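You operate a simulated robot arm through the tools that you are given. There is no shell and no other tool. Be economical: measure what you need, move in short steps, check, and stop when the job is done.

The job below is to be done with a simulated two-armed robot. You get a single attempt, and the scene is never put back.

TASK
Thread both curtain rings on the pole in its block and cap it again.
Fine: pull the brass end cap off first; push it home over the rings so that they can't be lost; leave the wooden napkin ring.

The check looks at the end state, three seconds after you hand in, the way a careful person would. Anything else that was tipped, shoved, dropped, spilled or broken makes it a failure. A push-on lid holds only when it is set on centred and level and pressed home; a screw cap is set on level and turned clockwise until tight. Flat cloth is picked up by pressing the open fingertips on it (5 to 10 N) and closing them slowly along it; thin cloth reads only 2 to 8 mm in the jaws.

THE ROBOT
Two 7-joint arms with fingered hands on one trunk that stands fixed in place. Base frame: the origin is at the foot of the trunk, x ahead of it, y to its left, z up. Units: cm, degrees, N and s.
The left shoulder is at [1.4, 18.5, 137.5], the right one opposite. With the tool pointing down near the work surface each hand reaches from about 10 to 78 cm from the base axis, measured 20 degrees to its own side. Payload 4 kg a hand.
The TCP of each hand is the grasp point between the finger pads, 2.6 cm short of the fingertips. In the tool frame z runs along the fingers and y along their closing line. The gripper opens to 13.2 cm. The gripper's body begins 7.3 cm behind the TCP. The gripper is a hand of 3 fingers: y runs from the thumb to the fingers, the wrist lies at [0, 0, -22.4] in the tool frame, and closing takes about 1.5 s.
Orientation is that of the tool frame in the base frame, as [roll, pitch, yaw] about the fixed x, y, z axes, in that order (R = Rz(yaw) Ry(pitch) Rx(roll)). With the fingers straight down and closing along the base's y, the tool's x points along the base's -x, its y along +y and its z along -z.

THE INTERFACE
- The arms move only by the tool drive_tool. It takes "left_rows", "right_rows" or both (then of equal length, played together; a hand with none holds still); each is a list of rows, each a list of 3 entries, a list of its own where there are three numbers: the shift along the tool's x, y, z in cm, then the turn, a rotation vector about the tool's x, y, z in degrees, then the opening, from 0 (shut) to 1 (fully open). In form: [[[x, y, z], [wx, wy, wz], hand], ...]. A call has 1 to 12 rows; each row shifts and turns the commanded pose from where the row before left it, along the tool's axes as they then stand. Each row takes 0.2 s and may step no farther than 5 cm and 8.6 degrees from the row before; otherwise, or with a gripper value out of range, the whole call is refused. Where a pose cannot be reached the arm comes as near as it can. A force on the tool above 40 N (or 10 N above the force at the start of the call, whichever is more), or a blocked arm, ends the call early, and 0.2 s more pass. The fingers move at their own pace (about 7.2 cm/s each) and stop on an object; they squeeze with about 22 N. The grip force told is the motor's: it shows also when the fingers shut on nothing. Time passes only in rows, and 0.2 s behind the last, so rows that do not move let the fingers close. It gives the time, the measured TCP pose, the force on the tool (base axes), the opening and the grip force at its end, in the units of the frame above (readings bear some noise), with the torque about the TCP (base axes, N m) and any sound that the robot's microphone picked up.
- Cameras (640 x 400 px; columns grow to the right, rows downward): "scene" is now at [6.94, 3.72, 159.09]; the picture's right is [0.47, -0.88, -0.01], its down [-0.63, -0.33, -0.71] and it looks along [0.62, 0.34, -0.71] (base axes); focal length 281 px, centre (320, 200). "left" rides on the left gripper at [-6.2, 0.3, -9.2] in its tool frame; the picture's right is [-0.05, -1.00, 0.00], its down [0.83, -0.04, -0.56] and it looks along [0.55, -0.03, 0.83] (tool axes); focal length 230 px, centre (320, 200). "right" rides on the right gripper at [6.2, 0.3, -9.2] in its tool frame; the picture's right is [-0.05, 1.00, 0.00], its down [-0.83, -0.04, -0.56] and it looks along [-0.55, -0.03, 0.83] (tool axes); focal length 230 px, centre (320, 200). There is no depth. A picture from a camera that has moved, and an enlarged one, comes with that camera's place and axes in the base frame and with its lens.
- capture(camera): a new picture of that camera. It takes no simulated time.
- raise_lower(by): slides the trunk up (or, below 0, down) by that many cm; the arms and the scene camera ride with it, the base frame stays. It gives what a move gives, with no picture.
- hand_shape(shape, hand): the hand has 3 fingers and takes this shape, open, in about a second: jaw (thumb against the fingers, like two jaws); tri (thumb and two fingers); tip (a fingertip pinch); poke (one finger out to press); point (the index stretched); flat (the hand flat); cup (the hand cupped); fist (a fist). The gripper value then closes the fingers along that shape, each until it touches; the sizes above hold for jaw. It gives what a move gives, with no picture.
- pan_tilt(pan, tilt): turns the head with the scene camera to pan (to the left, within 86 degrees either way) and tilt (down, from -29 to 69), counted from straight ahead of the robot. It gives what a move gives.
- zoom(camera, box): a new picture of the part [left, top, right, bottom] of that camera's present view, enlarged. It takes no simulated time.
- sign_off(): hands the job in; it is judged then, once.

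Go step by step. Nothing tells you positions but the pictures and the camera data: compare them with the known pose of the tool, close in by small moves and look again before you grip or let go. The budget is 120 turns and 86 pictures, counting those below and the enlarged ones. Unless the task says otherwise, let go and move clear before handing in, and close with one line.

The tools are called after ">>>" by a JSON object that holds its "name" and its "arguments". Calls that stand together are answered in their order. drive_tool: Moves the arms, as the interface text tells. Its arguments: {"type":"object","properties":{"left_rows":{"type":"array","items":{"type":"array"}},"right_rows":{"type":"array","items":{"type":"array"}}},"required":[]} The other tools are called the same way: raise_lower (by) slides the trunk up or down; hand_shape (shape, hand) gives the hand a shape; pan_tilt (pan, tilt) turns the head that bears the scene camera; capture (camera) takes a picture; zoom (camera, box) takes an enlarged picture of a part of a camera's view; sign_off () hands the job in.

At the start:

```text
time: 0.0
left_tool_pos: [39.75, 44.98, 132.77]
left_tool_rot: [180.0, 0.0, -179.9]
left_wrist_force: [-0.2, 0.0, -0.6]
left_ft_torque: [0.0, 0.0, 0.01]
left_finger_gap: 13.19
left_finger_force: 0.0
left_shape: jaw
right_tool_pos: [48.84, 1.14, 133.48]
right_tool_rot: [179.9, 0.1, 179.9]
right_wrist_force: [0.8, 0.5, 0.4]
right_ft_torque: [-0.03, -0.02, -0.02]
right_finger_gap: 13.21
right_finger_force: 0.0
right_shape: jaw
trunk travel left (down, up): [-40.0, 6.2]
head pan, tilt: [28.1, 44.5]
```

scene: 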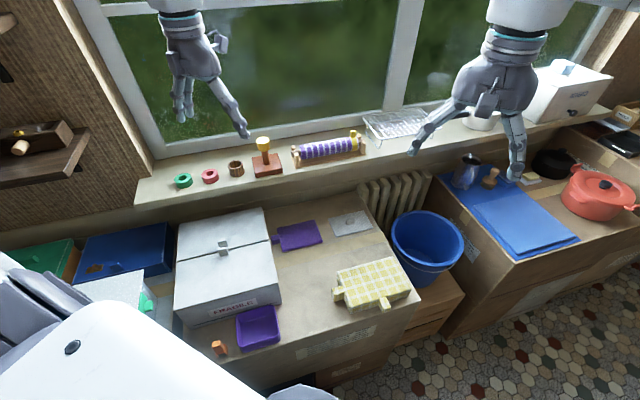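
right: 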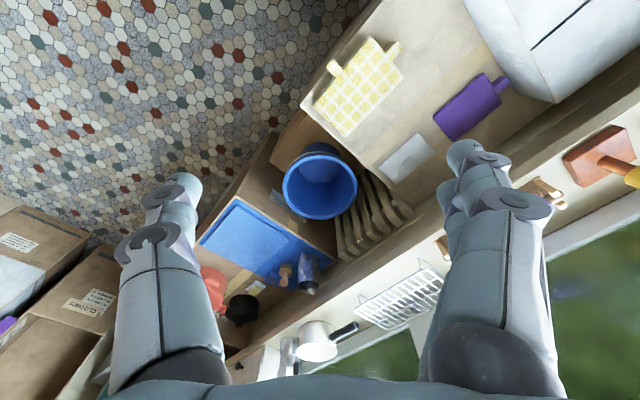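
left: 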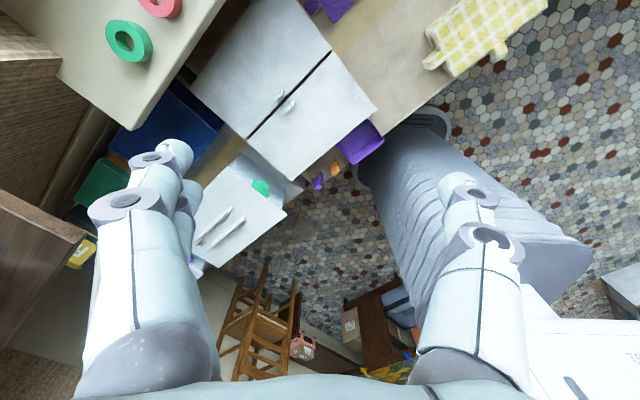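

The sill carries a green and a red ring, a wooden napkin ring, a wooden block with a brass cap, and a purple roll on a stand. I'll zoom in on these to measure them.

>>> {"name": "zoom", "arguments": {"camera": "scene", "box": [160, 120, 290, 201]}}

>>> {"name": "zoom", "arguments": {"camera": "scene", "box": [240, 110, 380, 198]}}

```text
4.92 times, centred on (225, 160) of scene
camera zoom: at [6.94, 3.72, 159.09], right [0.47, -0.88, -0.01], down [-0.63, -0.33, -0.71], along [0.62, 0.34, -0.71], focal length 1385 px, centre (788, 394)
```

zoom: 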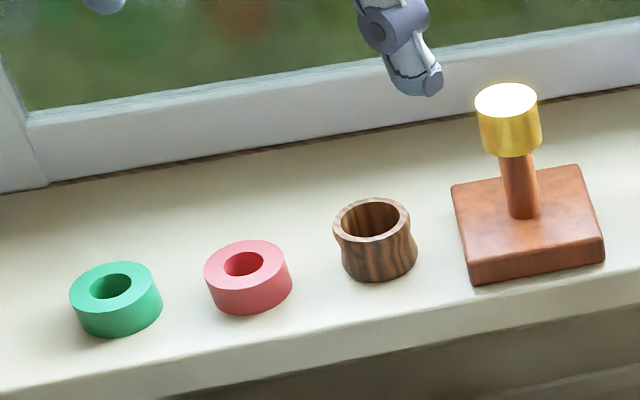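

```text
4.55 times, centred on (310, 154) of scene
camera zoom: at [6.94, 3.72, 159.09], right [0.47, -0.88, -0.01], down [-0.63, -0.33, -0.71], along [0.62, 0.34, -0.71], focal length 1279 px, centre (366, 409)
```

zoom: 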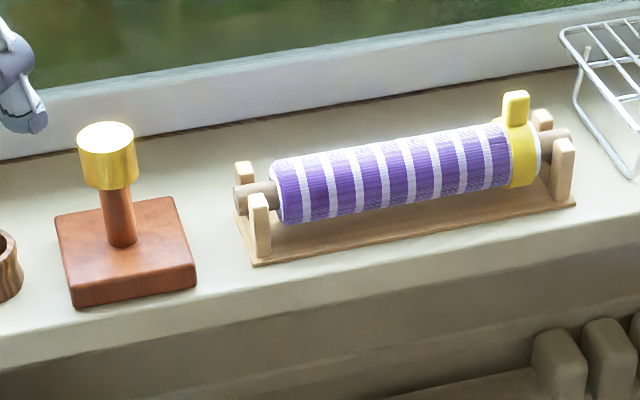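

The row runs diagonally along the sill at about 45°. I put green near (45.6, 73.3), red near (51.5, 68.2) and the pole near (64.4, 55.5), with the cap top at z≈110 and the sill at about 99. I'll lower the trunk for reach, then yaw the left hand so its closing line is square to the window.

>>> {"name": "raise_lower", "arguments": {"by": -7}}

>>> {"name": "drive_tool", "arguments": {"left_rows": [[[0, 0, 0], [0, 0, 7.5], 1], [[0, 0, 0], [0, 0, 7.5], 1], [[0, 0, 0], [0, 0, 7.5], 1], [[0, 0, 0], [0, 0, 7.5], 1], [[0, 0, 0], [0, 0, 7.5], 1], [[0, 0, 0], [0, 0, 7.5], 1], [[0, 3, 0], [0, 0, 0], 1], [[0, 3, 0], [0, 0, 0], 1], [[0, 3, 0], [0, 0, 0], 1]]}}

>>> {"name": "capture", "arguments": {"camera": "left"}}

>>> {"name": "capture", "arguments": {"camera": "scene"}}

```text
time: 1.1
left_tool_pos: [39.74, 45.01, 125.66]
left_tool_rot: [179.9, 0.1, -180.0]
left_wrist_force: [-0.5, 0.0, -0.1]
left_ft_torque: [0.04, -0.03, -0.03]
left_finger_gap: 13.17
left_finger_force: 0.0
left_shape: jaw
right_tool_pos: [48.97, 1.29, 126.44]
right_tool_rot: [179.9, 0.1, 179.8]
right_wrist_force: [0.2, -0.4, 0.3]
right_ft_torque: [0.03, 0.01, -0.02]
right_finger_gap: 13.18
right_finger_force: 0.0
right_shape: jaw
trunk travel left (down, up): [-33.0, 13.2]
head pan, tilt: [28.1, 44.5]
```

```text
time: 3.1
left_tool_pos: [46.06, 51.39, 125.85]
left_tool_rot: [-180.0, 0.0, 135.0]
left_wrist_force: [0.2, -0.1, -0.3]
left_ft_torque: [0.0, 0.0, 0.0]
left_finger_gap: 13.2
left_finger_force: 0.0
left_shape: jaw
right_tool_pos: [49.02, 1.32, 126.51]
right_tool_rot: [179.9, -0.1, 179.8]
right_wrist_force: [0.1, 0.6, -0.4]
right_ft_torque: [0.0, 0.0, 0.0]
right_finger_gap: 13.19
right_finger_force: 0.0
right_shape: jaw
trunk travel left (down, up): [-33.0, 13.2]
head pan, tilt: [28.1, 44.5]
```

```text
80 pictures are left
camera left: at [50.63, 47.17, 135.12], right [-0.67, -0.74, 0.0], down [-0.62, 0.56, 0.56], along [-0.41, 0.37, -0.83], focal length 230 px, centre (320, 200)
```

left: 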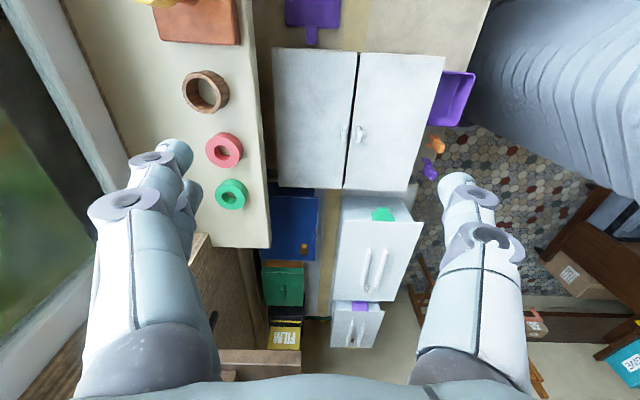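

```text
79 pictures are left
camera scene: at [8.94, 3.73, 151.61], right [0.47, -0.88, -0.02], down [-0.65, -0.33, -0.68], along [0.6, 0.34, -0.73], focal length 281 px, centre (320, 200)
```

scene: 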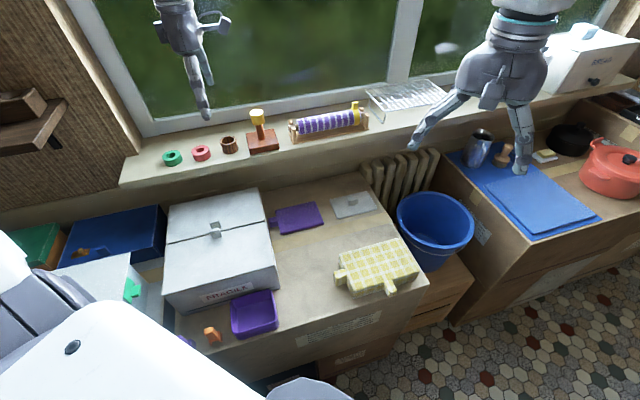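

The second view agrees with the first. I'll move over the pole, staying above the cap, to test reach.

>>> {"name": "drive_tool", "arguments": {"left_rows": [[[-1.68, 2.63, 1.2], [0, 0, 0], 1], [[-1.68, 2.63, 1.2], [0, 0, 0], 1], [[-1.68, 2.63, 1.2], [0, 0, 0], 1], [[-1.68, 2.63, 1.2], [0, 0, 0], 1], [[-1.68, 2.63, 1.2], [0, 0, 0], 1], [[-1.68, 2.63, 1.2], [0, 0, 0], 1], [[0, 0, 0], [0, 0, 0], 1]]}}

>>> {"name": "capture", "arguments": {"camera": "left"}}

>>> {"name": "zoom", "arguments": {"camera": "scene", "box": [130, 70, 290, 170]}}

```text
time: 4.7
left_tool_pos: [64.49, 55.27, 118.57]
left_tool_rot: [-179.9, -0.1, 134.9]
left_wrist_force: [0.0, 0.2, 0.1]
left_ft_torque: [0.02, 0.0, -0.01]
left_finger_gap: 13.18
left_finger_force: 0.1
left_shape: jaw
right_tool_pos: [48.79, 1.12, 126.52]
right_tool_rot: [179.9, 0.1, 179.9]
right_wrist_force: [-0.1, -0.3, 0.6]
right_ft_torque: [-0.01, -0.02, 0.02]
right_finger_gap: 13.18
right_finger_force: 0.0
right_shape: jaw
trunk travel left (down, up): [-33.0, 13.2]
head pan, tilt: [28.1, 44.5]
```

```text
78 pictures are left
camera left: at [68.81, 51.11, 127.87], right [-0.67, -0.74, 0.0], down [-0.62, 0.56, 0.55], along [-0.41, 0.37, -0.83], focal length 230 px, centre (320, 200)
```

left: 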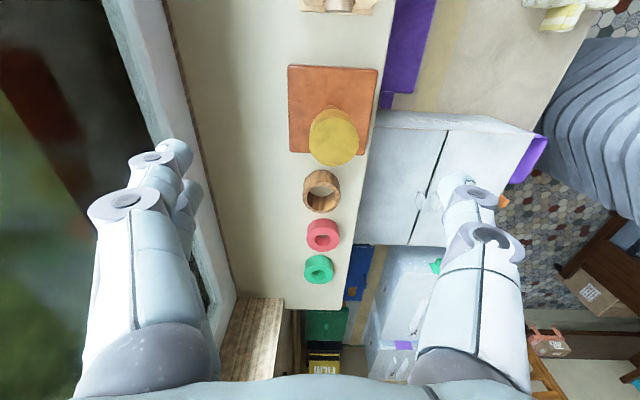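

```text
4.00 times, centred on (210, 120) of scene
camera zoom: at [8.79, 3.72, 151.63], right [0.47, -0.88, -0.02], down [-0.65, -0.33, -0.68], along [0.6, 0.34, -0.73], focal length 1126 px, centre (760, 520)
```

zoom: 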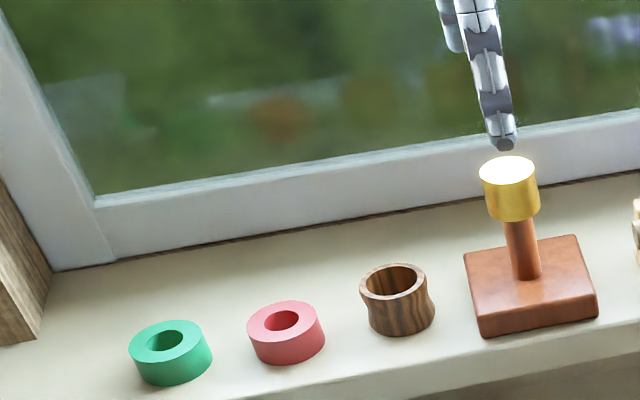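

>>> {"name": "zoom", "arguments": {"camera": "left", "box": [272, 50, 400, 130]}}

>>> {"name": "zoom", "arguments": {"camera": "left", "box": [272, 90, 400, 170]}}

```text
5.00 times, centred on (336, 90) of left
camera zoom: at [68.81, 51.11, 127.87], right [-0.67, -0.74, 0.0], down [-0.62, 0.56, 0.55], along [-0.41, 0.37, -0.83], focal length 1150 px, centre (240, 750)
```

zoom: 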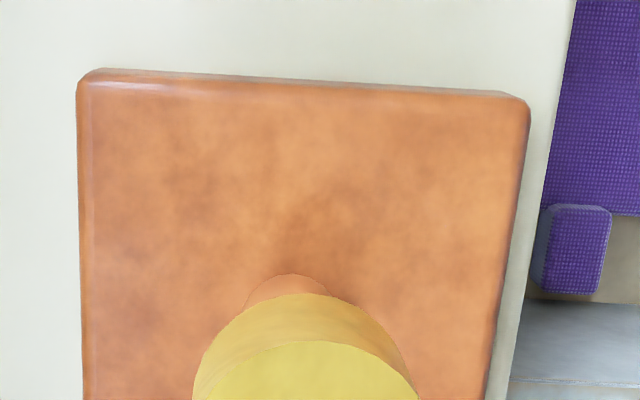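

```text
5.00 times, centred on (336, 130) of left
camera zoom: at [68.81, 51.11, 127.87], right [-0.67, -0.74, 0.0], down [-0.62, 0.56, 0.55], along [-0.41, 0.37, -0.83], focal length 1150 px, centre (240, 550)
```

zoom: 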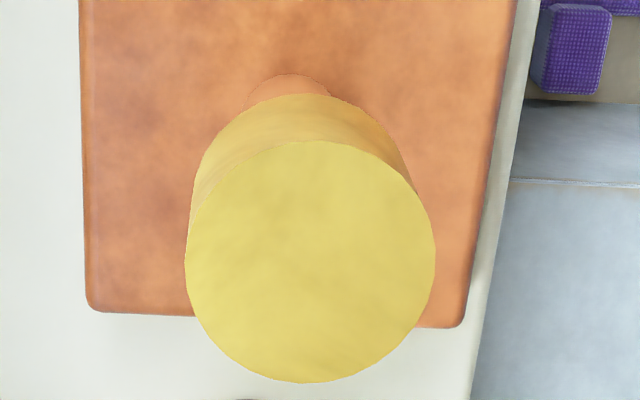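

The cap top comes out at about (63.7, 54.25, 111.1), with a diameter of about 3.8. I'll centre on it and come down.

>>> {"name": "drive_tool", "arguments": {"left_rows": [[[-0.16, -1.28, 0], [0, 0, 0], 1], [[0, 0, 2.7], [0, 0, 0], 1], [[0, 0, 2.7], [0, 0, 0], 0.8], [[0, 0, 2.6], [0, 0, 0], 0.6], [[0, 0, 0], [0, 0, 0], 0.5]]}}

>>> {"name": "capture", "arguments": {"camera": "left"}}

>>> {"name": "zoom", "arguments": {"camera": "scene", "box": [200, 70, 300, 160]}}

```text
time: 5.9
left_tool_pos: [63.6, 54.15, 110.66]
left_tool_rot: [179.9, -0.1, 135.0]
left_wrist_force: [-1.2, -0.4, 0.0]
left_ft_torque: [0.01, 0.0, 0.02]
left_finger_gap: 6.67
left_finger_force: 0.1
left_shape: jaw
right_tool_pos: [48.92, 1.2, 126.3]
right_tool_rot: [179.9, -0.1, 179.9]
right_wrist_force: [-0.3, 0.1, -0.7]
right_ft_torque: [0.0, 0.01, -0.01]
right_finger_gap: 13.19
right_finger_force: 0.1
right_shape: jaw
trunk travel left (down, up): [-33.0, 13.2]
head pan, tilt: [28.1, 44.5]
```

```text
74 pictures are left
camera left: at [68.17, 50.07, 119.94], right [-0.67, -0.74, 0.0], down [-0.62, 0.56, 0.56], along [-0.41, 0.37, -0.83], focal length 230 px, centre (320, 200)
```

left: 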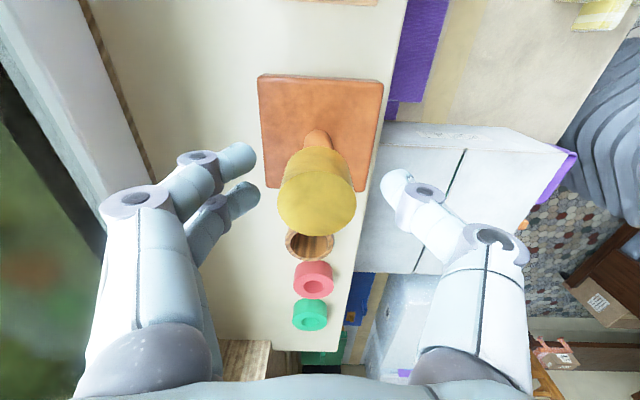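

```text
4.44 times, centred on (250, 115) of scene
camera zoom: at [8.87, 3.71, 151.62], right [0.47, -0.88, -0.02], down [-0.65, -0.33, -0.68], along [0.6, 0.34, -0.73], focal length 1251 px, centre (631, 578)
```

zoom: 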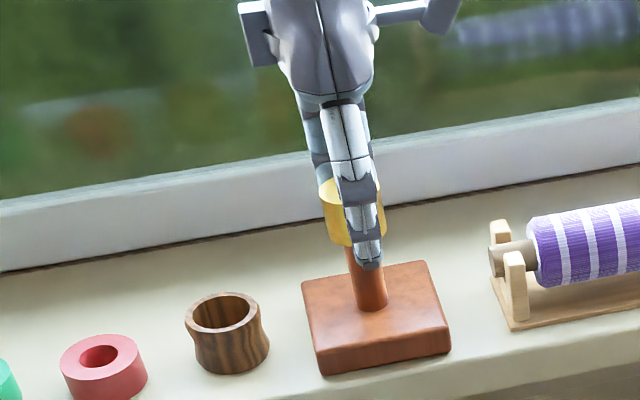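

The cap sits exactly between the fingers, so I'll close on it.

>>> {"name": "drive_tool", "arguments": {"left_rows": [[[0, 0, 0], [0, 0, 0], 0.2], [[0, 0, 0], [0, 0, 0], 0], [[0, 0, 0], [0, 0, 0], 0], [[0, 0, 0], [0, 0, 0], 0], [[0, 0, 0], [0, 0, 0], 0], [[0, 0, 0], [0, 0, 0], 0]]}}

>>> {"name": "capture", "arguments": {"camera": "left"}}

```text
time: 7.3
left_tool_pos: [63.7, 54.25, 110.69]
left_tool_rot: [180.0, -0.1, 135.0]
left_wrist_force: [-0.4, 0.2, -1.9]
left_ft_torque: [0.01, 0.03, -0.02]
left_finger_gap: 2.85
left_finger_force: 22.1
left_shape: jaw
right_tool_pos: [49.02, 1.19, 126.36]
right_tool_rot: [179.9, 0.1, 179.9]
right_wrist_force: [-1.0, 0.1, -0.4]
right_ft_torque: [0.03, -0.02, -0.01]
right_finger_gap: 13.21
right_finger_force: 0.0
right_shape: jaw
trunk travel left (down, up): [-33.0, 13.2]
head pan, tilt: [28.1, 44.5]
```

```text
72 pictures are left
camera left: at [68.2, 50.08, 119.91], right [-0.67, -0.74, 0.0], down [-0.62, 0.56, 0.56], along [-0.41, 0.37, -0.83], focal length 230 px, centre (320, 200)
```

left: 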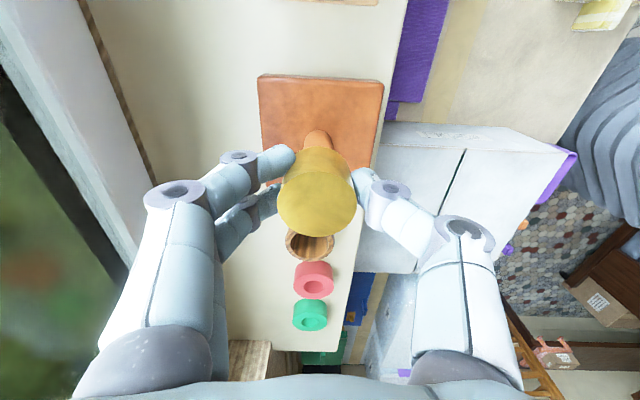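

The grip is solid at 22 N. I'll pull straight up in small steps.

>>> {"name": "drive_tool", "arguments": {"left_rows": [[[0, 0, -0.2], [0, 0, 0], 0], [[0, 0, -0.3], [0, 0, 0], 0], [[0, 0, -0.3], [0, 0, 0], 0], [[0, 0, -0.3], [0, 0, 0], 0]]}}

>>> {"name": "zoom", "arguments": {"camera": "scene", "box": [200, 70, 300, 160]}}

```text
time: 8.3
left_tool_pos: [63.61, 54.33, 111.55]
left_tool_rot: [180.0, 0.0, 135.1]
left_wrist_force: [-0.4, 0.1, 0.0]
left_ft_torque: [-0.02, -0.02, -0.03]
left_finger_gap: 2.82
left_finger_force: 21.9
left_shape: jaw
right_tool_pos: [48.99, 1.19, 126.43]
right_tool_rot: [180.0, 0.1, 179.9]
right_wrist_force: [-0.3, 1.0, 0.2]
right_ft_torque: [-0.01, -0.04, 0.01]
right_finger_gap: 13.17
right_finger_force: 0.1
right_shape: jaw
trunk travel left (down, up): [-33.0, 13.2]
head pan, tilt: [28.1, 44.5]
```

```text
4.44 times, centred on (250, 115) of scene
camera zoom: at [8.89, 3.71, 151.62], right [0.47, -0.88, -0.02], down [-0.65, -0.33, -0.68], along [0.6, 0.34, -0.73], focal length 1251 px, centre (631, 578)
```

zoom: 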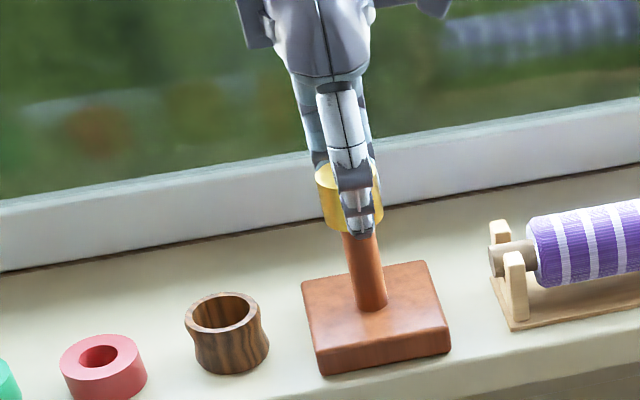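

The cap slides up with almost no force and the block hasn't moved, so I'll lift it clear.

>>> {"name": "drive_tool", "arguments": {"left_rows": [[[0, 0, -0.6], [0, 0, 0], 0], [[0, 0, -1], [0, 0, 0], 0], [[0, 0, -1.2], [0, 0, 0], 0], [[0, 0, -1.5], [0, 0, 0], 0], [[0, 0, -1.5], [0, 0, 0], 0], [[0, 0, 0], [0, 0, 0], 0]]}}

>>> {"name": "zoom", "arguments": {"camera": "scene", "box": [200, 60, 300, 160]}}

>>> {"name": "capture", "arguments": {"camera": "left"}}

```text
time: 9.7
left_tool_pos: [63.69, 54.35, 117.41]
left_tool_rot: [-180.0, -0.1, 135.0]
left_wrist_force: [-0.5, 0.1, -0.4]
left_ft_torque: [0.01, -0.03, 0.0]
left_finger_gap: 2.83
left_finger_force: 21.6
left_shape: jaw
right_tool_pos: [48.93, 1.14, 126.4]
right_tool_rot: [179.9, -0.1, 179.8]
right_wrist_force: [-0.9, 0.3, -0.4]
right_ft_torque: [0.0, -0.01, -0.02]
right_finger_gap: 13.2
right_finger_force: 0.1
right_shape: jaw
trunk travel left (down, up): [-33.0, 13.2]
head pan, tilt: [28.1, 44.5]
```

```text
4.00 times, centred on (250, 110) of scene
camera zoom: at [8.9, 3.74, 151.61], right [0.47, -0.88, -0.02], down [-0.65, -0.33, -0.68], along [0.6, 0.34, -0.73], focal length 1126 px, centre (600, 560)
```

zoom: 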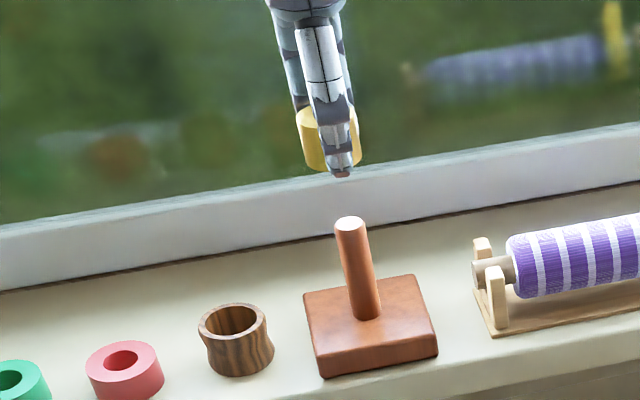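

```text
69 pictures are left
camera left: at [68.17, 50.17, 126.75], right [-0.67, -0.74, 0.0], down [-0.62, 0.56, 0.56], along [-0.41, 0.37, -0.83], focal length 230 px, centre (320, 200)
```

left: 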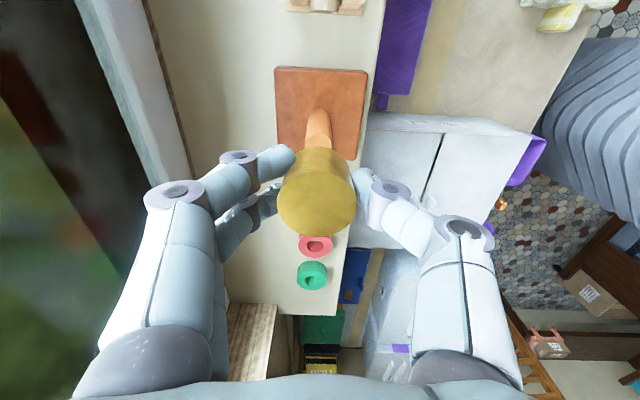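

The cap is off and the pole top is at about z 110. I'd like to park the cap on the sill left of the green ring, so I'll check the shelf on that side first.

>>> {"name": "pan_tilt", "arguments": {"pan": 60, "tilt": 30}}

>>> {"name": "capture", "arguments": {"camera": "scene"}}

```text
time: 10.7
left_tool_pos: [63.6, 54.37, 117.45]
left_tool_rot: [180.0, 0.0, 135.0]
left_wrist_force: [-0.9, 0.6, 0.5]
left_ft_torque: [0.0, 0.0, 0.01]
left_finger_gap: 2.82
left_finger_force: 21.8
left_shape: jaw
right_tool_pos: [48.93, 1.24, 126.42]
right_tool_rot: [179.8, 0.0, 179.9]
right_wrist_force: [-0.1, -1.1, 0.1]
right_ft_torque: [0.03, 0.0, -0.01]
right_finger_gap: 13.21
right_finger_force: 0.1
right_shape: jaw
trunk travel left (down, up): [-33.0, 13.2]
head pan, tilt: [60.0, 30.0]
```

```text
68 pictures are left
camera scene: at [6.32, 7.69, 153.93], right [0.86, -0.5, -0.04], down [-0.29, -0.43, -0.85], along [0.41, 0.75, -0.52], focal length 281 px, centre (320, 200)
```

scene: 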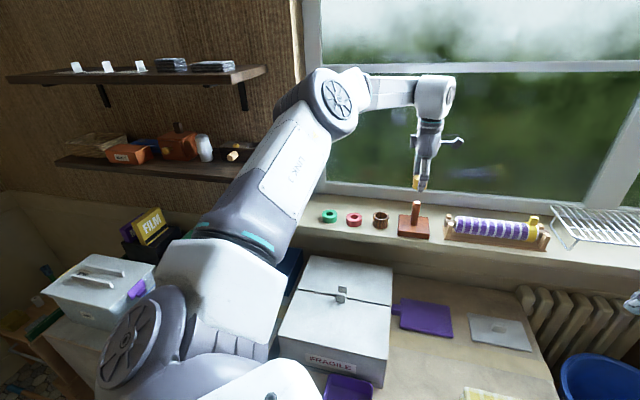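

The shelf edge on the left is too close to the forearm for comfort. The bare table top in front of the sill, near (43.5, 27) at z≈82.5, is safer for the cap, so I'll carry it there at height.

>>> {"name": "drive_tool", "arguments": {"left_rows": [[[-0.63, -4.18, 0], [0, 0, 0], 0], [[-0.63, -4.18, 0], [0, 0, 0], 0], [[-0.63, -4.18, 0], [0, 0, 0], 0], [[-0.63, -4.18, 0], [0, 0, 0], 0], [[-0.63, -4.18, 0], [0, 0, 0], 0], [[-0.63, -4.18, 0], [0, 0, 0], 0], [[-0.63, -4.18, 0], [0, 0, 0], 0], [[-0.63, -4.18, 0], [0, 0, 0], 0], [[0, 0, 4], [0, 0, 0], 0], [[0, 0, 4], [0, 0, 0], 0], [[0, 0, 0], [0, 0, 0], 0]]}}

>>> {"name": "pan_tilt", "arguments": {"pan": 28, "tilt": 45}}

>>> {"name": "capture", "arguments": {"camera": "left"}}

>>> {"name": "capture", "arguments": {"camera": "scene"}}

```text
time: 13.1
left_tool_pos: [43.41, 27.2, 109.44]
left_tool_rot: [180.0, 0.0, 135.0]
left_wrist_force: [-0.6, -0.2, -0.6]
left_ft_torque: [-0.01, -0.01, -0.02]
left_finger_gap: 2.81
left_finger_force: 21.5
left_shape: jaw
right_tool_pos: [48.81, 1.14, 126.43]
right_tool_rot: [179.8, 0.1, 179.9]
right_wrist_force: [0.1, 0.1, 0.8]
right_ft_torque: [0.03, -0.05, 0.01]
right_finger_gap: 13.17
right_finger_force: 0.1
right_shape: jaw
trunk travel left (down, up): [-33.0, 13.2]
head pan, tilt: [60.0, 30.0]
```

```text
time: 14.0
left_tool_pos: [43.4, 27.06, 109.49]
left_tool_rot: [-179.9, 0.0, 135.0]
left_wrist_force: [0.5, 0.7, -1.3]
left_ft_torque: [0.02, 0.06, -0.02]
left_finger_gap: 2.82
left_finger_force: 21.6
left_shape: jaw
right_tool_pos: [48.93, 1.14, 126.43]
right_tool_rot: [180.0, -0.1, 179.9]
right_wrist_force: [0.0, -1.0, 1.1]
right_ft_torque: [0.01, -0.01, -0.02]
right_finger_gap: 13.2
right_finger_force: 0.1
right_shape: jaw
trunk travel left (down, up): [-33.0, 13.2]
head pan, tilt: [28.0, 45.0]
```

```text
67 pictures are left
camera left: at [48.03, 23.05, 118.72], right [-0.67, -0.74, 0.0], down [-0.62, 0.56, 0.56], along [-0.41, 0.37, -0.83], focal length 230 px, centre (320, 200)
```

left: 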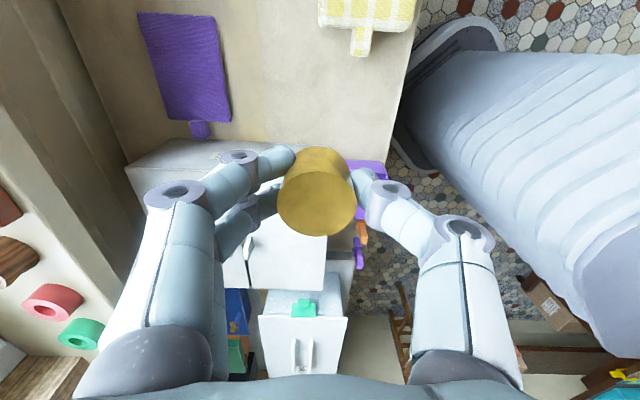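

```text
66 pictures are left
camera scene: at [8.87, 3.7, 151.55], right [0.47, -0.88, -0.02], down [-0.66, -0.33, -0.68], along [0.59, 0.33, -0.74], focal length 281 px, centre (320, 200)
```

scene: 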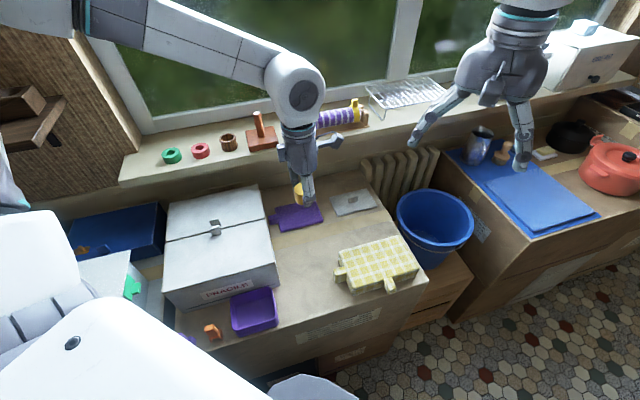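

Below the hand is bare table. I'll shift 2 cm away from the box, come down most of the way and look.

>>> {"name": "drive_tool", "arguments": {"left_rows": [[[-2, 0, 2], [0, 0, 0], 0], [[0, 0, 4], [0, 0, 0], 0], [[0, 0, 4], [0, 0, 0], 0], [[0, 0, 4], [0, 0, 0], 0], [[0, 0, 3], [0, 0, 0], 0], [[0, 0, 2], [0, 0, 0], 0], [[0, 0, 0], [0, 0, 0], 0]]}}

>>> {"name": "capture", "arguments": {"camera": "left"}}

>>> {"name": "zoom", "arguments": {"camera": "scene", "box": [240, 180, 400, 280]}}

```text
time: 15.6
left_tool_pos: [44.95, 25.84, 90.38]
left_tool_rot: [180.0, -0.1, 135.0]
left_wrist_force: [-0.8, 0.5, 0.0]
left_ft_torque: [-0.02, -0.02, 0.02]
left_finger_gap: 2.83
left_finger_force: 21.6
left_shape: jaw
right_tool_pos: [48.88, 1.11, 126.5]
right_tool_rot: [179.8, 0.0, 179.8]
right_wrist_force: [0.0, 0.4, -0.3]
right_ft_torque: [0.01, 0.01, -0.01]
right_finger_gap: 13.19
right_finger_force: 0.0
right_shape: jaw
trunk travel left (down, up): [-33.0, 13.2]
head pan, tilt: [28.0, 45.0]
```

```text
65 pictures are left
camera left: at [49.48, 21.61, 99.73], right [-0.67, -0.74, 0.0], down [-0.62, 0.56, 0.56], along [-0.41, 0.37, -0.83], focal length 230 px, centre (320, 200)
```

left: 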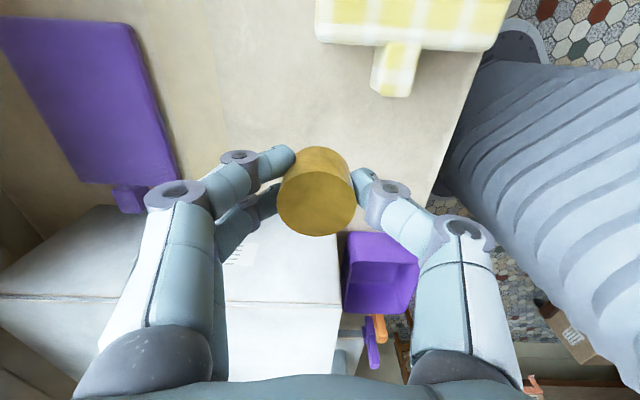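

```text
4.00 times, centred on (320, 230) of scene
camera zoom: at [8.85, 3.66, 151.55], right [0.47, -0.88, -0.02], down [-0.66, -0.33, -0.68], along [0.59, 0.33, -0.74], focal length 1126 px, centre (320, 80)
```

zoom: 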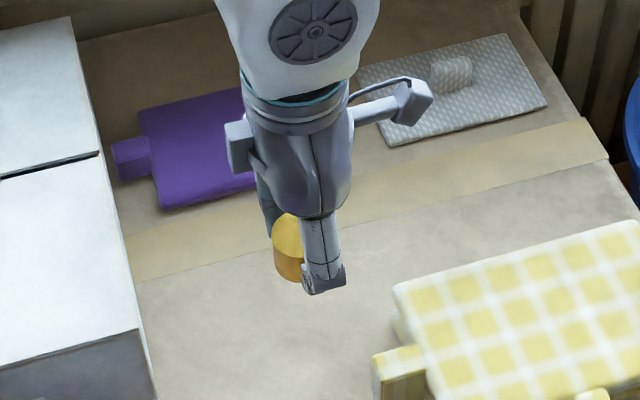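

>>> {"name": "drive_tool", "arguments": {"left_rows": [[[0, 0, 1], [0, 0, 0], 0], [[0, 0, 1], [0, 0, 0], 0], [[0, 0, 1], [0, 0, 0], 0], [[0, 0, 0.5], [0, 0, 0], 0], [[0, 0, 0], [0, 0, 0], 0]]}}

>>> {"name": "zoom", "arguments": {"camera": "scene", "box": [240, 180, 400, 280]}}

```text
time: 16.8
left_tool_pos: [44.85, 25.77, 87.0]
left_tool_rot: [180.0, 0.0, 135.0]
left_wrist_force: [0.1, -0.4, 0.1]
left_ft_torque: [0.0, -0.02, -0.02]
left_finger_gap: 2.81
left_finger_force: 21.9
left_shape: jaw
right_tool_pos: [48.98, 1.11, 126.41]
right_tool_rot: [180.0, 0.0, 179.9]
right_wrist_force: [0.4, 1.3, 1.5]
right_ft_torque: [0.01, 0.0, -0.01]
right_finger_gap: 13.2
right_finger_force: 0.0
right_shape: jaw
trunk travel left (down, up): [-33.0, 13.2]
head pan, tilt: [28.0, 45.0]
```

```text
4.00 times, centred on (320, 230) of scene
camera zoom: at [8.85, 3.68, 151.55], right [0.47, -0.88, -0.02], down [-0.66, -0.33, -0.68], along [0.59, 0.33, -0.74], focal length 1126 px, centre (320, 80)
```

zoom: 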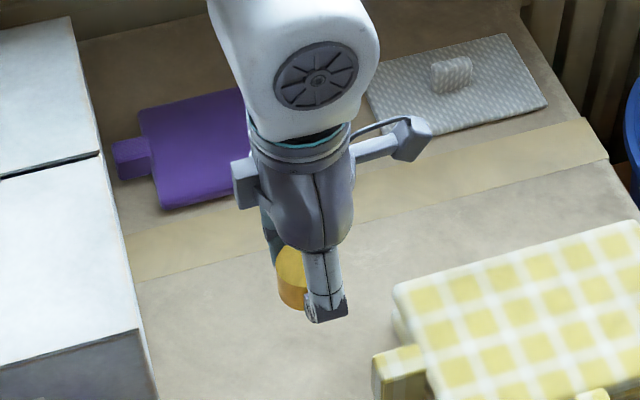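

>>> {"name": "drive_tool", "arguments": {"left_rows": [[[0, 0, 0.4], [0, 0, 0], 0], [[0, 0, 0.3], [0, 0, 0], 0], [[0, 0, 0], [0, 0, 0], 0]]}}

>>> {"name": "zoom", "arguments": {"camera": "scene", "box": [280, 230, 344, 270]}}

```text
time: 17.6
left_tool_pos: [44.95, 25.7, 86.3]
left_tool_rot: [180.0, 0.0, 135.0]
left_wrist_force: [0.7, -0.1, -1.3]
left_ft_torque: [0.03, 0.03, 0.01]
left_finger_gap: 2.82
left_finger_force: 21.5
left_shape: jaw
right_tool_pos: [48.85, 1.17, 126.55]
right_tool_rot: [179.9, 0.0, 179.9]
right_wrist_force: [0.4, 0.1, -0.1]
right_ft_torque: [0.0, 0.04, 0.02]
right_finger_gap: 13.18
right_finger_force: 0.1
right_shape: jaw
trunk travel left (down, up): [-33.0, 13.2]
head pan, tilt: [28.0, 45.0]
```

```text
10.00 times, centred on (312, 250) of scene
camera zoom: at [8.85, 3.67, 151.55], right [0.47, -0.88, -0.02], down [-0.66, -0.33, -0.68], along [0.59, 0.33, -0.74], focal length 2814 px, centre (400, -300)
```

zoom: 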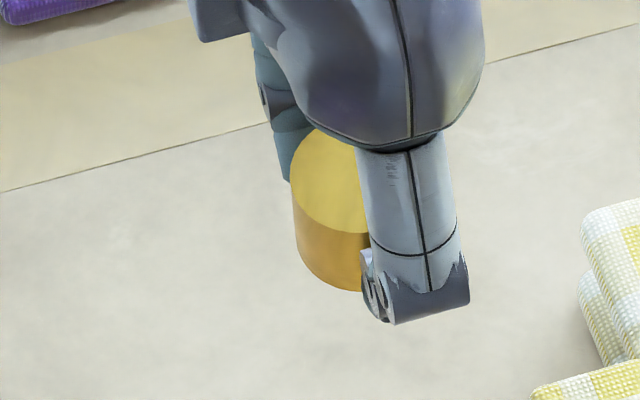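

>>> {"name": "drive_tool", "arguments": {"left_rows": [[[0, 0, 0.25], [0, 0, 0], 0], [[0, 0, 0.25], [0, 0, 0], 0], [[0, 0, 0], [0, 0, 0], 0]]}}

```text
time: 18.4
left_tool_pos: [44.96, 25.7, 85.87]
left_tool_rot: [-180.0, 0.2, 135.1]
left_wrist_force: [-0.2, -0.4, -0.9]
left_ft_torque: [0.03, 0.0, -0.02]
left_finger_gap: 2.83
left_finger_force: 22.4
left_shape: jaw
right_tool_pos: [48.94, 1.19, 126.52]
right_tool_rot: [180.0, 0.0, 179.8]
right_wrist_force: [0.0, 0.7, 0.7]
right_ft_torque: [0.01, 0.01, 0.02]
right_finger_gap: 13.19
right_finger_force: 0.0
right_shape: jaw
trunk travel left (down, up): [-33.0, 13.2]
head pan, tilt: [28.0, 45.0]
```

>>> {"name": "drive_tool", "arguments": {"left_rows": [[[0, 0, 0.25], [0, 0, 0], 0], [[0, 0, 0.25], [0, 0, 0], 0], [[0, 0, 0], [0, 0, 0], 0]]}}

>>> {"name": "zoom", "arguments": {"camera": "scene", "box": [280, 230, 344, 270]}}

```text
time: 19.2
left_tool_pos: [44.95, 25.82, 85.78]
left_tool_rot: [-179.9, 0.0, 135.1]
left_wrist_force: [-0.3, 0.2, -0.8]
left_ft_torque: [-0.01, 0.0, -0.01]
left_finger_gap: 2.81
left_finger_force: 22.2
left_shape: jaw
left hand out of reach, approached as far as the arm can: row 2
right_tool_pos: [48.94, 1.23, 126.47]
right_tool_rot: [179.9, 0.0, 180.0]
right_wrist_force: [-1.2, -0.5, -0.6]
right_ft_torque: [-0.02, -0.02, 0.02]
right_finger_gap: 13.19
right_finger_force: 0.1
right_shape: jaw
trunk travel left (down, up): [-33.0, 13.2]
head pan, tilt: [28.0, 45.0]
```

```text
10.00 times, centred on (312, 250) of scene
camera zoom: at [8.86, 3.68, 151.55], right [0.47, -0.88, -0.02], down [-0.66, -0.33, -0.68], along [0.59, 0.33, -0.74], focal length 2814 px, centre (400, -300)
```

zoom: 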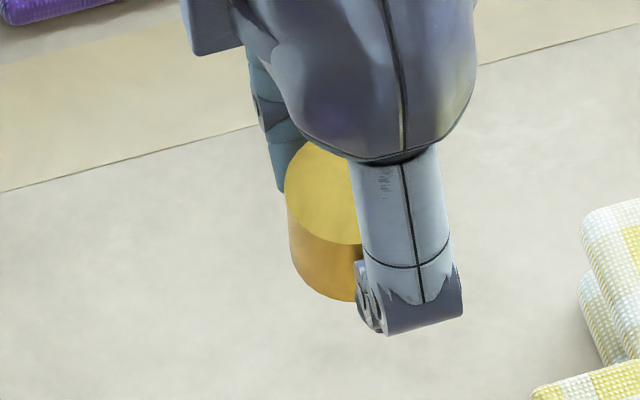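

The arm has hit its lower limit here. I'll raise the hand a little, lower the trunk, and then continue down.

>>> {"name": "drive_tool", "arguments": {"left_rows": [[[0, 0, -3], [0, 0, 0], 0], [[0, 0, -3], [0, 0, 0], 0], [[0, 0, 0], [0, 0, 0], 0]]}}

>>> {"name": "raise_lower", "arguments": {"by": -6}}

>>> {"name": "drive_tool", "arguments": {"left_rows": [[[0, 0, 0.2], [0, 0, 0], 0], [[0, 0, 0], [0, 0, 0], 0]]}}

```text
time: 20.0
left_tool_pos: [44.99, 25.85, 91.76]
left_tool_rot: [-179.9, -0.1, 135.1]
left_wrist_force: [0.1, -0.9, -1.0]
left_ft_torque: [-0.01, -0.02, -0.04]
left_finger_gap: 2.83
left_finger_force: 21.8
left_shape: jaw
right_tool_pos: [49.05, 1.22, 126.41]
right_tool_rot: [179.9, -0.1, 180.0]
right_wrist_force: [-0.5, -1.2, 1.8]
right_ft_torque: [-0.02, 0.01, -0.05]
right_finger_gap: 13.19
right_finger_force: 0.1
right_shape: jaw
trunk travel left (down, up): [-33.0, 13.2]
head pan, tilt: [28.0, 45.0]
```

```text
time: 21.0
left_tool_pos: [45.01, 25.84, 85.82]
left_tool_rot: [180.0, 0.0, 135.0]
left_wrist_force: [0.4, 0.4, -0.9]
left_ft_torque: [-0.02, 0.01, 0.0]
left_finger_gap: 2.81
left_finger_force: 22.0
left_shape: jaw
right_tool_pos: [48.84, 1.28, 120.62]
right_tool_rot: [180.0, 0.1, 179.9]
right_wrist_force: [-0.4, 0.6, 0.1]
right_ft_torque: [-0.01, 0.01, 0.02]
right_finger_gap: 13.17
right_finger_force: 0.0
right_shape: jaw
trunk travel left (down, up): [-27.0, 19.2]
head pan, tilt: [28.0, 45.0]
```

```text
time: 21.6
left_tool_pos: [44.8, 25.9, 85.6]
left_tool_rot: [-179.9, 0.0, 135.0]
left_wrist_force: [-0.5, 0.0, -0.9]
left_ft_torque: [-0.01, 0.01, 0.01]
left_finger_gap: 2.8
left_finger_force: 22.1
left_shape: jaw
right_tool_pos: [48.83, 1.27, 120.41]
right_tool_rot: [179.9, 0.0, 179.9]
right_wrist_force: [0.4, -0.3, 0.1]
right_ft_torque: [0.05, 0.0, 0.02]
right_finger_gap: 13.23
right_finger_force: 0.0
right_shape: jaw
trunk travel left (down, up): [-27.0, 19.2]
head pan, tilt: [28.0, 45.0]
```

>>> {"name": "drive_tool", "arguments": {"left_rows": [[[0, 0, 0.2], [0, 0, 0], 0], [[0, 0, 0.2], [0, 0, 0], 0], [[0, 0, 0], [0, 0, 0], 0]]}}

>>> {"name": "capture", "arguments": {"camera": "scene"}}

```text
time: 22.4
left_tool_pos: [45.05, 25.8, 85.17]
left_tool_rot: [-180.0, 0.0, 135.0]
left_wrist_force: [-0.2, -0.2, -0.4]
left_ft_torque: [-0.01, 0.03, 0.05]
left_finger_gap: 2.82
left_finger_force: 22.2
left_shape: jaw
right_tool_pos: [48.85, 1.23, 120.42]
right_tool_rot: [179.9, 0.0, 179.8]
right_wrist_force: [-0.2, 0.1, 0.1]
right_ft_torque: [-0.02, 0.01, -0.07]
right_finger_gap: 13.2
right_finger_force: 0.0
right_shape: jaw
trunk travel left (down, up): [-27.0, 19.2]
head pan, tilt: [28.0, 45.0]
```

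```text
60 pictures are left
camera scene: at [11.55, 3.68, 144.94], right [0.47, -0.88, -0.04], down [-0.69, -0.33, -0.64], along [0.55, 0.33, -0.76], focal length 281 px, centre (320, 200)
```

scene: 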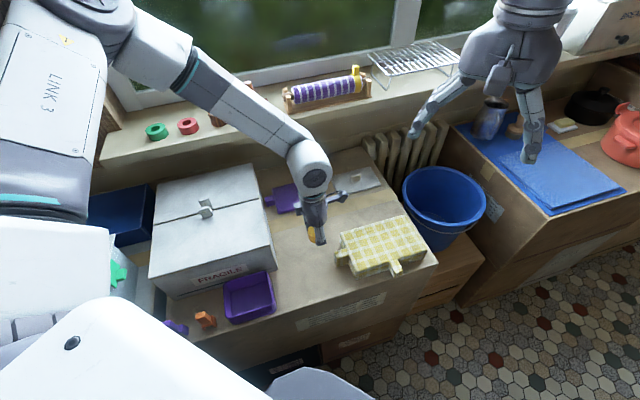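

>>> {"name": "drive_tool", "arguments": {"left_rows": [[[0, 0, 0.2], [0, 0, 0], 0], [[0, 0, 0.2], [0, 0, 0], 0], [[0, 0, 0.2], [0, 0, 0], 0], [[0, 0, 0], [0, 0, 0], 0]]}}

>>> {"name": "zoom", "arguments": {"camera": "scene", "box": [284, 215, 348, 255]}}

```text
time: 23.4
left_tool_pos: [45.08, 25.87, 84.55]
left_tool_rot: [180.0, 0.0, 135.1]
left_wrist_force: [0.5, 0.3, 0.4]
left_ft_torque: [-0.01, 0.01, -0.01]
left_finger_gap: 2.8
left_finger_force: 21.9
left_shape: jaw
right_tool_pos: [48.95, 1.26, 120.33]
right_tool_rot: [179.9, 0.0, 179.9]
right_wrist_force: [-0.1, 0.1, -0.1]
right_ft_torque: [0.02, -0.01, 0.0]
right_finger_gap: 13.18
right_finger_force: 0.0
right_shape: jaw
trunk travel left (down, up): [-27.0, 19.2]
head pan, tilt: [28.0, 45.0]
```

```text
10.00 times, centred on (316, 235) of scene
camera zoom: at [11.54, 3.68, 144.94], right [0.47, -0.88, -0.04], down [-0.69, -0.33, -0.64], along [0.55, 0.33, -0.76], focal length 2814 px, centre (360, -150)
```

zoom: 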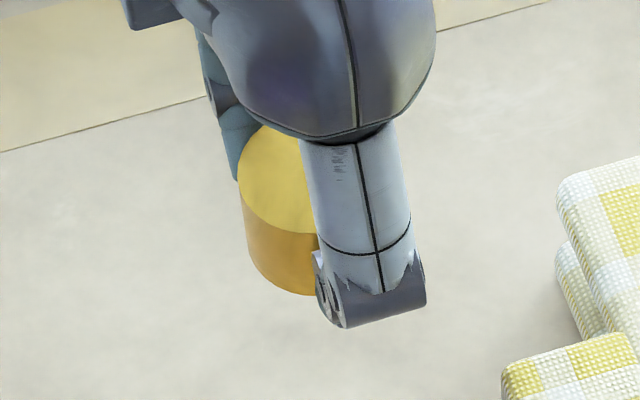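

A fresh triangulation puts the table nearer z≈77, so I'll continue down.

>>> {"name": "drive_tool", "arguments": {"left_rows": [[[0, 0, 0.8], [0, 0, 0], 0], [[0, 0, 0.8], [0, 0, 0], 0], [[0, 0, 0.8], [0, 0, 0], 0], [[0, 0, 0.2], [0, 0, 0], 0], [[0, 0, 0.2], [0, 0, 0], 0], [[0, 0, 0], [0, 0, 0], 0]]}}

>>> {"name": "capture", "arguments": {"camera": "left"}}

>>> {"name": "zoom", "arguments": {"camera": "scene", "box": [284, 225, 348, 265]}}

```text
time: 24.8
left_tool_pos: [44.95, 25.91, 81.83]
left_tool_rot: [179.9, -0.1, 135.0]
left_wrist_force: [-0.1, 1.1, -0.9]
left_ft_torque: [0.0, 0.0, 0.0]
left_finger_gap: 2.81
left_finger_force: 22.1
left_shape: jaw
right_tool_pos: [48.99, 1.21, 120.37]
right_tool_rot: [179.8, -0.1, 179.9]
right_wrist_force: [-0.4, 0.4, -0.5]
right_ft_torque: [-0.02, 0.0, 0.0]
right_finger_gap: 13.19
right_finger_force: 0.1
right_shape: jaw
trunk travel left (down, up): [-27.0, 19.2]
head pan, tilt: [28.0, 45.0]
```

```text
58 pictures are left
camera left: at [49.56, 21.74, 91.06], right [-0.67, -0.74, 0.0], down [-0.62, 0.56, 0.56], along [-0.41, 0.37, -0.83], focal length 230 px, centre (320, 200)
```

left: 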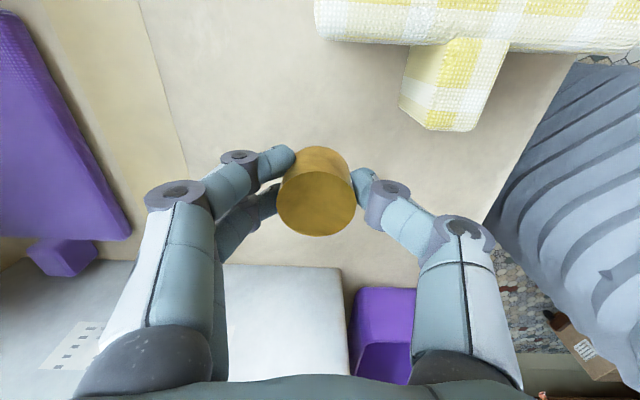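

```text
10.00 times, centred on (316, 245) of scene
camera zoom: at [11.55, 3.68, 144.94], right [0.47, -0.88, -0.04], down [-0.69, -0.33, -0.64], along [0.55, 0.33, -0.76], focal length 2814 px, centre (360, -250)
```

zoom: 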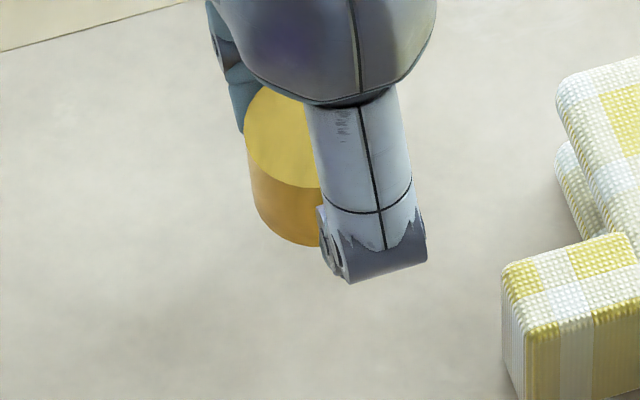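

>>> {"name": "drive_tool", "arguments": {"left_rows": [[[0, 0, 0.5], [0, 0, 0], 0], [[0, 0, 0.3], [0, 0, 0], 0], [[0, 0, 0.2], [0, 0, 0], 0], [[0, 0, 0.2], [0, 0, 0], 0], [[0, 0, 0], [0, 0, 0], 0]]}}

```text
time: 26.0
left_tool_pos: [44.99, 25.79, 80.53]
left_tool_rot: [179.9, 0.0, 135.0]
left_wrist_force: [-0.7, 1.0, -1.2]
left_ft_torque: [-0.02, -0.02, 0.0]
left_finger_gap: 2.82
left_finger_force: 21.9
left_shape: jaw
right_tool_pos: [48.88, 1.12, 120.47]
right_tool_rot: [180.0, -0.1, 179.8]
right_wrist_force: [0.3, 0.9, -0.7]
right_ft_torque: [-0.03, 0.0, -0.02]
right_finger_gap: 13.2
right_finger_force: 0.1
right_shape: jaw
trunk travel left (down, up): [-27.0, 19.2]
head pan, tilt: [28.0, 45.0]
```

>>> {"name": "drive_tool", "arguments": {"left_rows": [[[0, 0, 0.2], [0, 0, 0], 0], [[0, 0, 0.2], [0, 0, 0], 0], [[0, 0, 0.2], [0, 0, 0], 0], [[0, 0, 0], [0, 0, 0], 0]]}}

>>> {"name": "zoom", "arguments": {"camera": "scene", "box": [284, 225, 348, 265]}}

```text
time: 27.0
left_tool_pos: [45.05, 25.77, 79.95]
left_tool_rot: [180.0, 0.0, 135.0]
left_wrist_force: [0.4, 1.1, -0.8]
left_ft_torque: [0.03, -0.02, 0.0]
left_finger_gap: 2.83
left_finger_force: 21.5
left_shape: jaw
right_tool_pos: [48.96, 1.15, 120.39]
right_tool_rot: [179.9, 0.0, 179.9]
right_wrist_force: [0.5, -0.5, -0.8]
right_ft_torque: [0.01, -0.03, -0.01]
right_finger_gap: 13.17
right_finger_force: 0.1
right_shape: jaw
trunk travel left (down, up): [-27.0, 19.2]
head pan, tilt: [28.0, 45.0]
```

```text
10.00 times, centred on (316, 245) of scene
camera zoom: at [11.54, 3.68, 144.94], right [0.47, -0.88, -0.04], down [-0.69, -0.33, -0.64], along [0.55, 0.33, -0.76], focal length 2814 px, centre (360, -250)
```

zoom: 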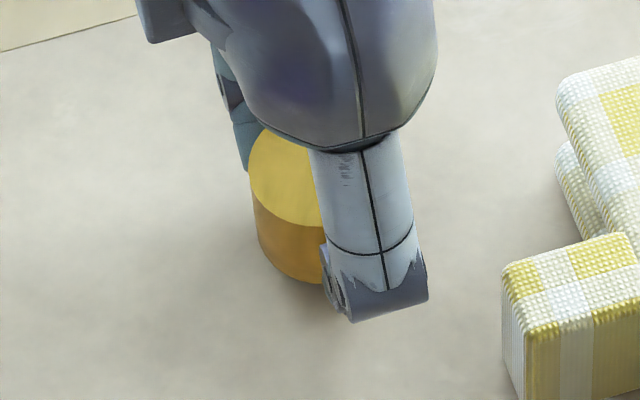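

A contact shadow is appearing, so the table is near.

>>> {"name": "drive_tool", "arguments": {"left_rows": [[[0, 0, 0.2], [0, 0, 0], 0], [[0, 0, 0.2], [0, 0, 0], 0], [[0, 0, 0], [0, 0, 0], 0]]}}

>>> {"name": "drive_tool", "arguments": {"left_rows": [[[0, 0, 0.15], [0, 0, 0], 0], [[0, 0, 0.15], [0, 0, 0], 0], [[0, 0, 0], [0, 0, 0], 0]]}}

>>> {"name": "zoom", "arguments": {"camera": "scene", "box": [284, 225, 348, 265]}}

```text
time: 27.8
left_tool_pos: [44.93, 25.89, 79.45]
left_tool_rot: [179.9, 0.0, 135.0]
left_wrist_force: [0.4, 0.6, -1.2]
left_ft_torque: [0.0, 0.02, -0.01]
left_finger_gap: 2.81
left_finger_force: 22.2
left_shape: jaw
right_tool_pos: [48.91, 1.14, 120.54]
right_tool_rot: [180.0, 0.0, 179.9]
right_wrist_force: [0.8, -0.6, 0.4]
right_ft_torque: [0.01, 0.04, 0.01]
right_finger_gap: 13.22
right_finger_force: 0.0
right_shape: jaw
trunk travel left (down, up): [-27.0, 19.2]
head pan, tilt: [28.0, 45.0]
```

```text
time: 28.6
left_tool_pos: [45.01, 26.0, 79.2]
left_tool_rot: [-180.0, 0.1, 134.9]
left_wrist_force: [0.7, 0.1, -0.4]
left_ft_torque: [0.0, -0.03, -0.03]
left_finger_gap: 2.8
left_finger_force: 22.2
left_shape: jaw
right_tool_pos: [48.88, 1.26, 120.4]
right_tool_rot: [180.0, 0.0, 179.9]
right_wrist_force: [0.0, -0.4, 0.0]
right_ft_torque: [0.01, 0.01, 0.01]
right_finger_gap: 13.21
right_finger_force: 0.1
right_shape: jaw
trunk travel left (down, up): [-27.0, 19.2]
head pan, tilt: [28.0, 45.0]
```

```text
10.00 times, centred on (316, 245) of scene
camera zoom: at [11.54, 3.68, 144.94], right [0.47, -0.88, -0.04], down [-0.69, -0.33, -0.64], along [0.55, 0.33, -0.76], focal length 2814 px, centre (360, -250)
```

zoom: 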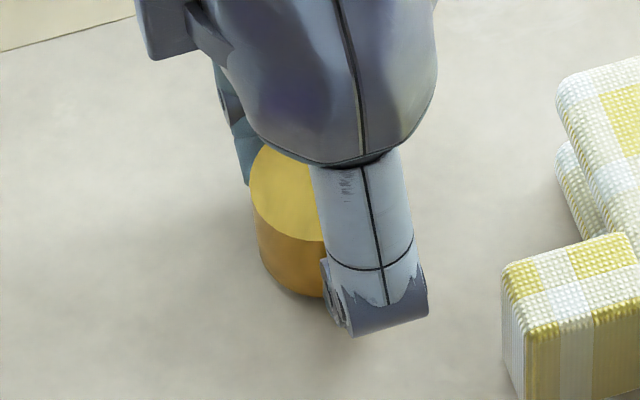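

>>> {"name": "drive_tool", "arguments": {"left_rows": [[[0, 0, 0.15], [0, 0, 0], 0], [[0, 0, 0.15], [0, 0, 0], 0], [[0, 0, 0], [0, 0, 0], 0]]}}

>>> {"name": "drive_tool", "arguments": {"left_rows": [[[0, 0, 0.15], [0, 0, 0], 0], [[0, 0, 0.15], [0, 0, 0], 0], [[0, 0, 0], [0, 0, 0], 0]]}}

>>> {"name": "zoom", "arguments": {"camera": "scene", "box": [284, 225, 348, 265]}}

```text
time: 29.4
left_tool_pos: [45.03, 25.83, 78.76]
left_tool_rot: [-180.0, 0.0, 135.1]
left_wrist_force: [-0.5, -0.7, -0.4]
left_ft_torque: [-0.01, 0.01, -0.01]
left_finger_gap: 2.82
left_finger_force: 21.9
left_shape: jaw
right_tool_pos: [49.03, 1.13, 120.57]
right_tool_rot: [179.9, 0.1, 179.9]
right_wrist_force: [0.3, -0.1, 0.3]
right_ft_torque: [0.0, 0.0, -0.04]
right_finger_gap: 13.18
right_finger_force: 0.0
right_shape: jaw
trunk travel left (down, up): [-27.0, 19.2]
head pan, tilt: [28.0, 45.0]
```

```text
time: 30.2
left_tool_pos: [44.99, 25.81, 78.67]
left_tool_rot: [179.9, 0.0, 135.1]
left_wrist_force: [-0.6, 2.8, 9.2]
left_ft_torque: [0.11, 0.0, 0.03]
left_finger_gap: 2.81
left_finger_force: 22.3
left_shape: jaw
right_tool_pos: [48.88, 1.1, 120.45]
right_tool_rot: [179.9, -0.1, 179.9]
right_wrist_force: [0.4, -0.4, 0.4]
right_ft_torque: [-0.02, 0.01, 0.0]
right_finger_gap: 13.19
right_finger_force: 0.1
right_shape: jaw
trunk travel left (down, up): [-27.0, 19.2]
head pan, tilt: [28.0, 45.0]
```

```text
10.00 times, centred on (316, 245) of scene
camera zoom: at [11.44, 3.67, 144.96], right [0.47, -0.88, -0.04], down [-0.69, -0.33, -0.64], along [0.55, 0.33, -0.76], focal length 2814 px, centre (360, -250)
```

zoom: 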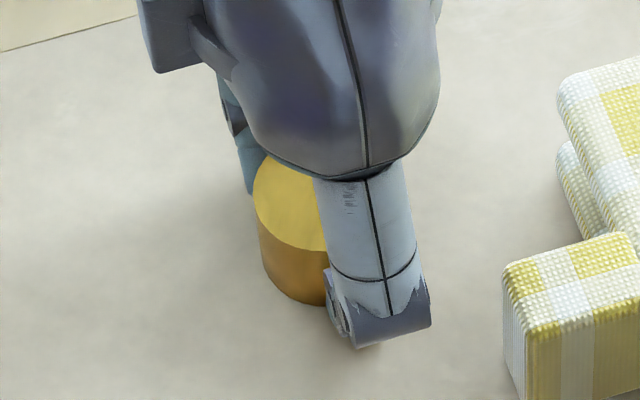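

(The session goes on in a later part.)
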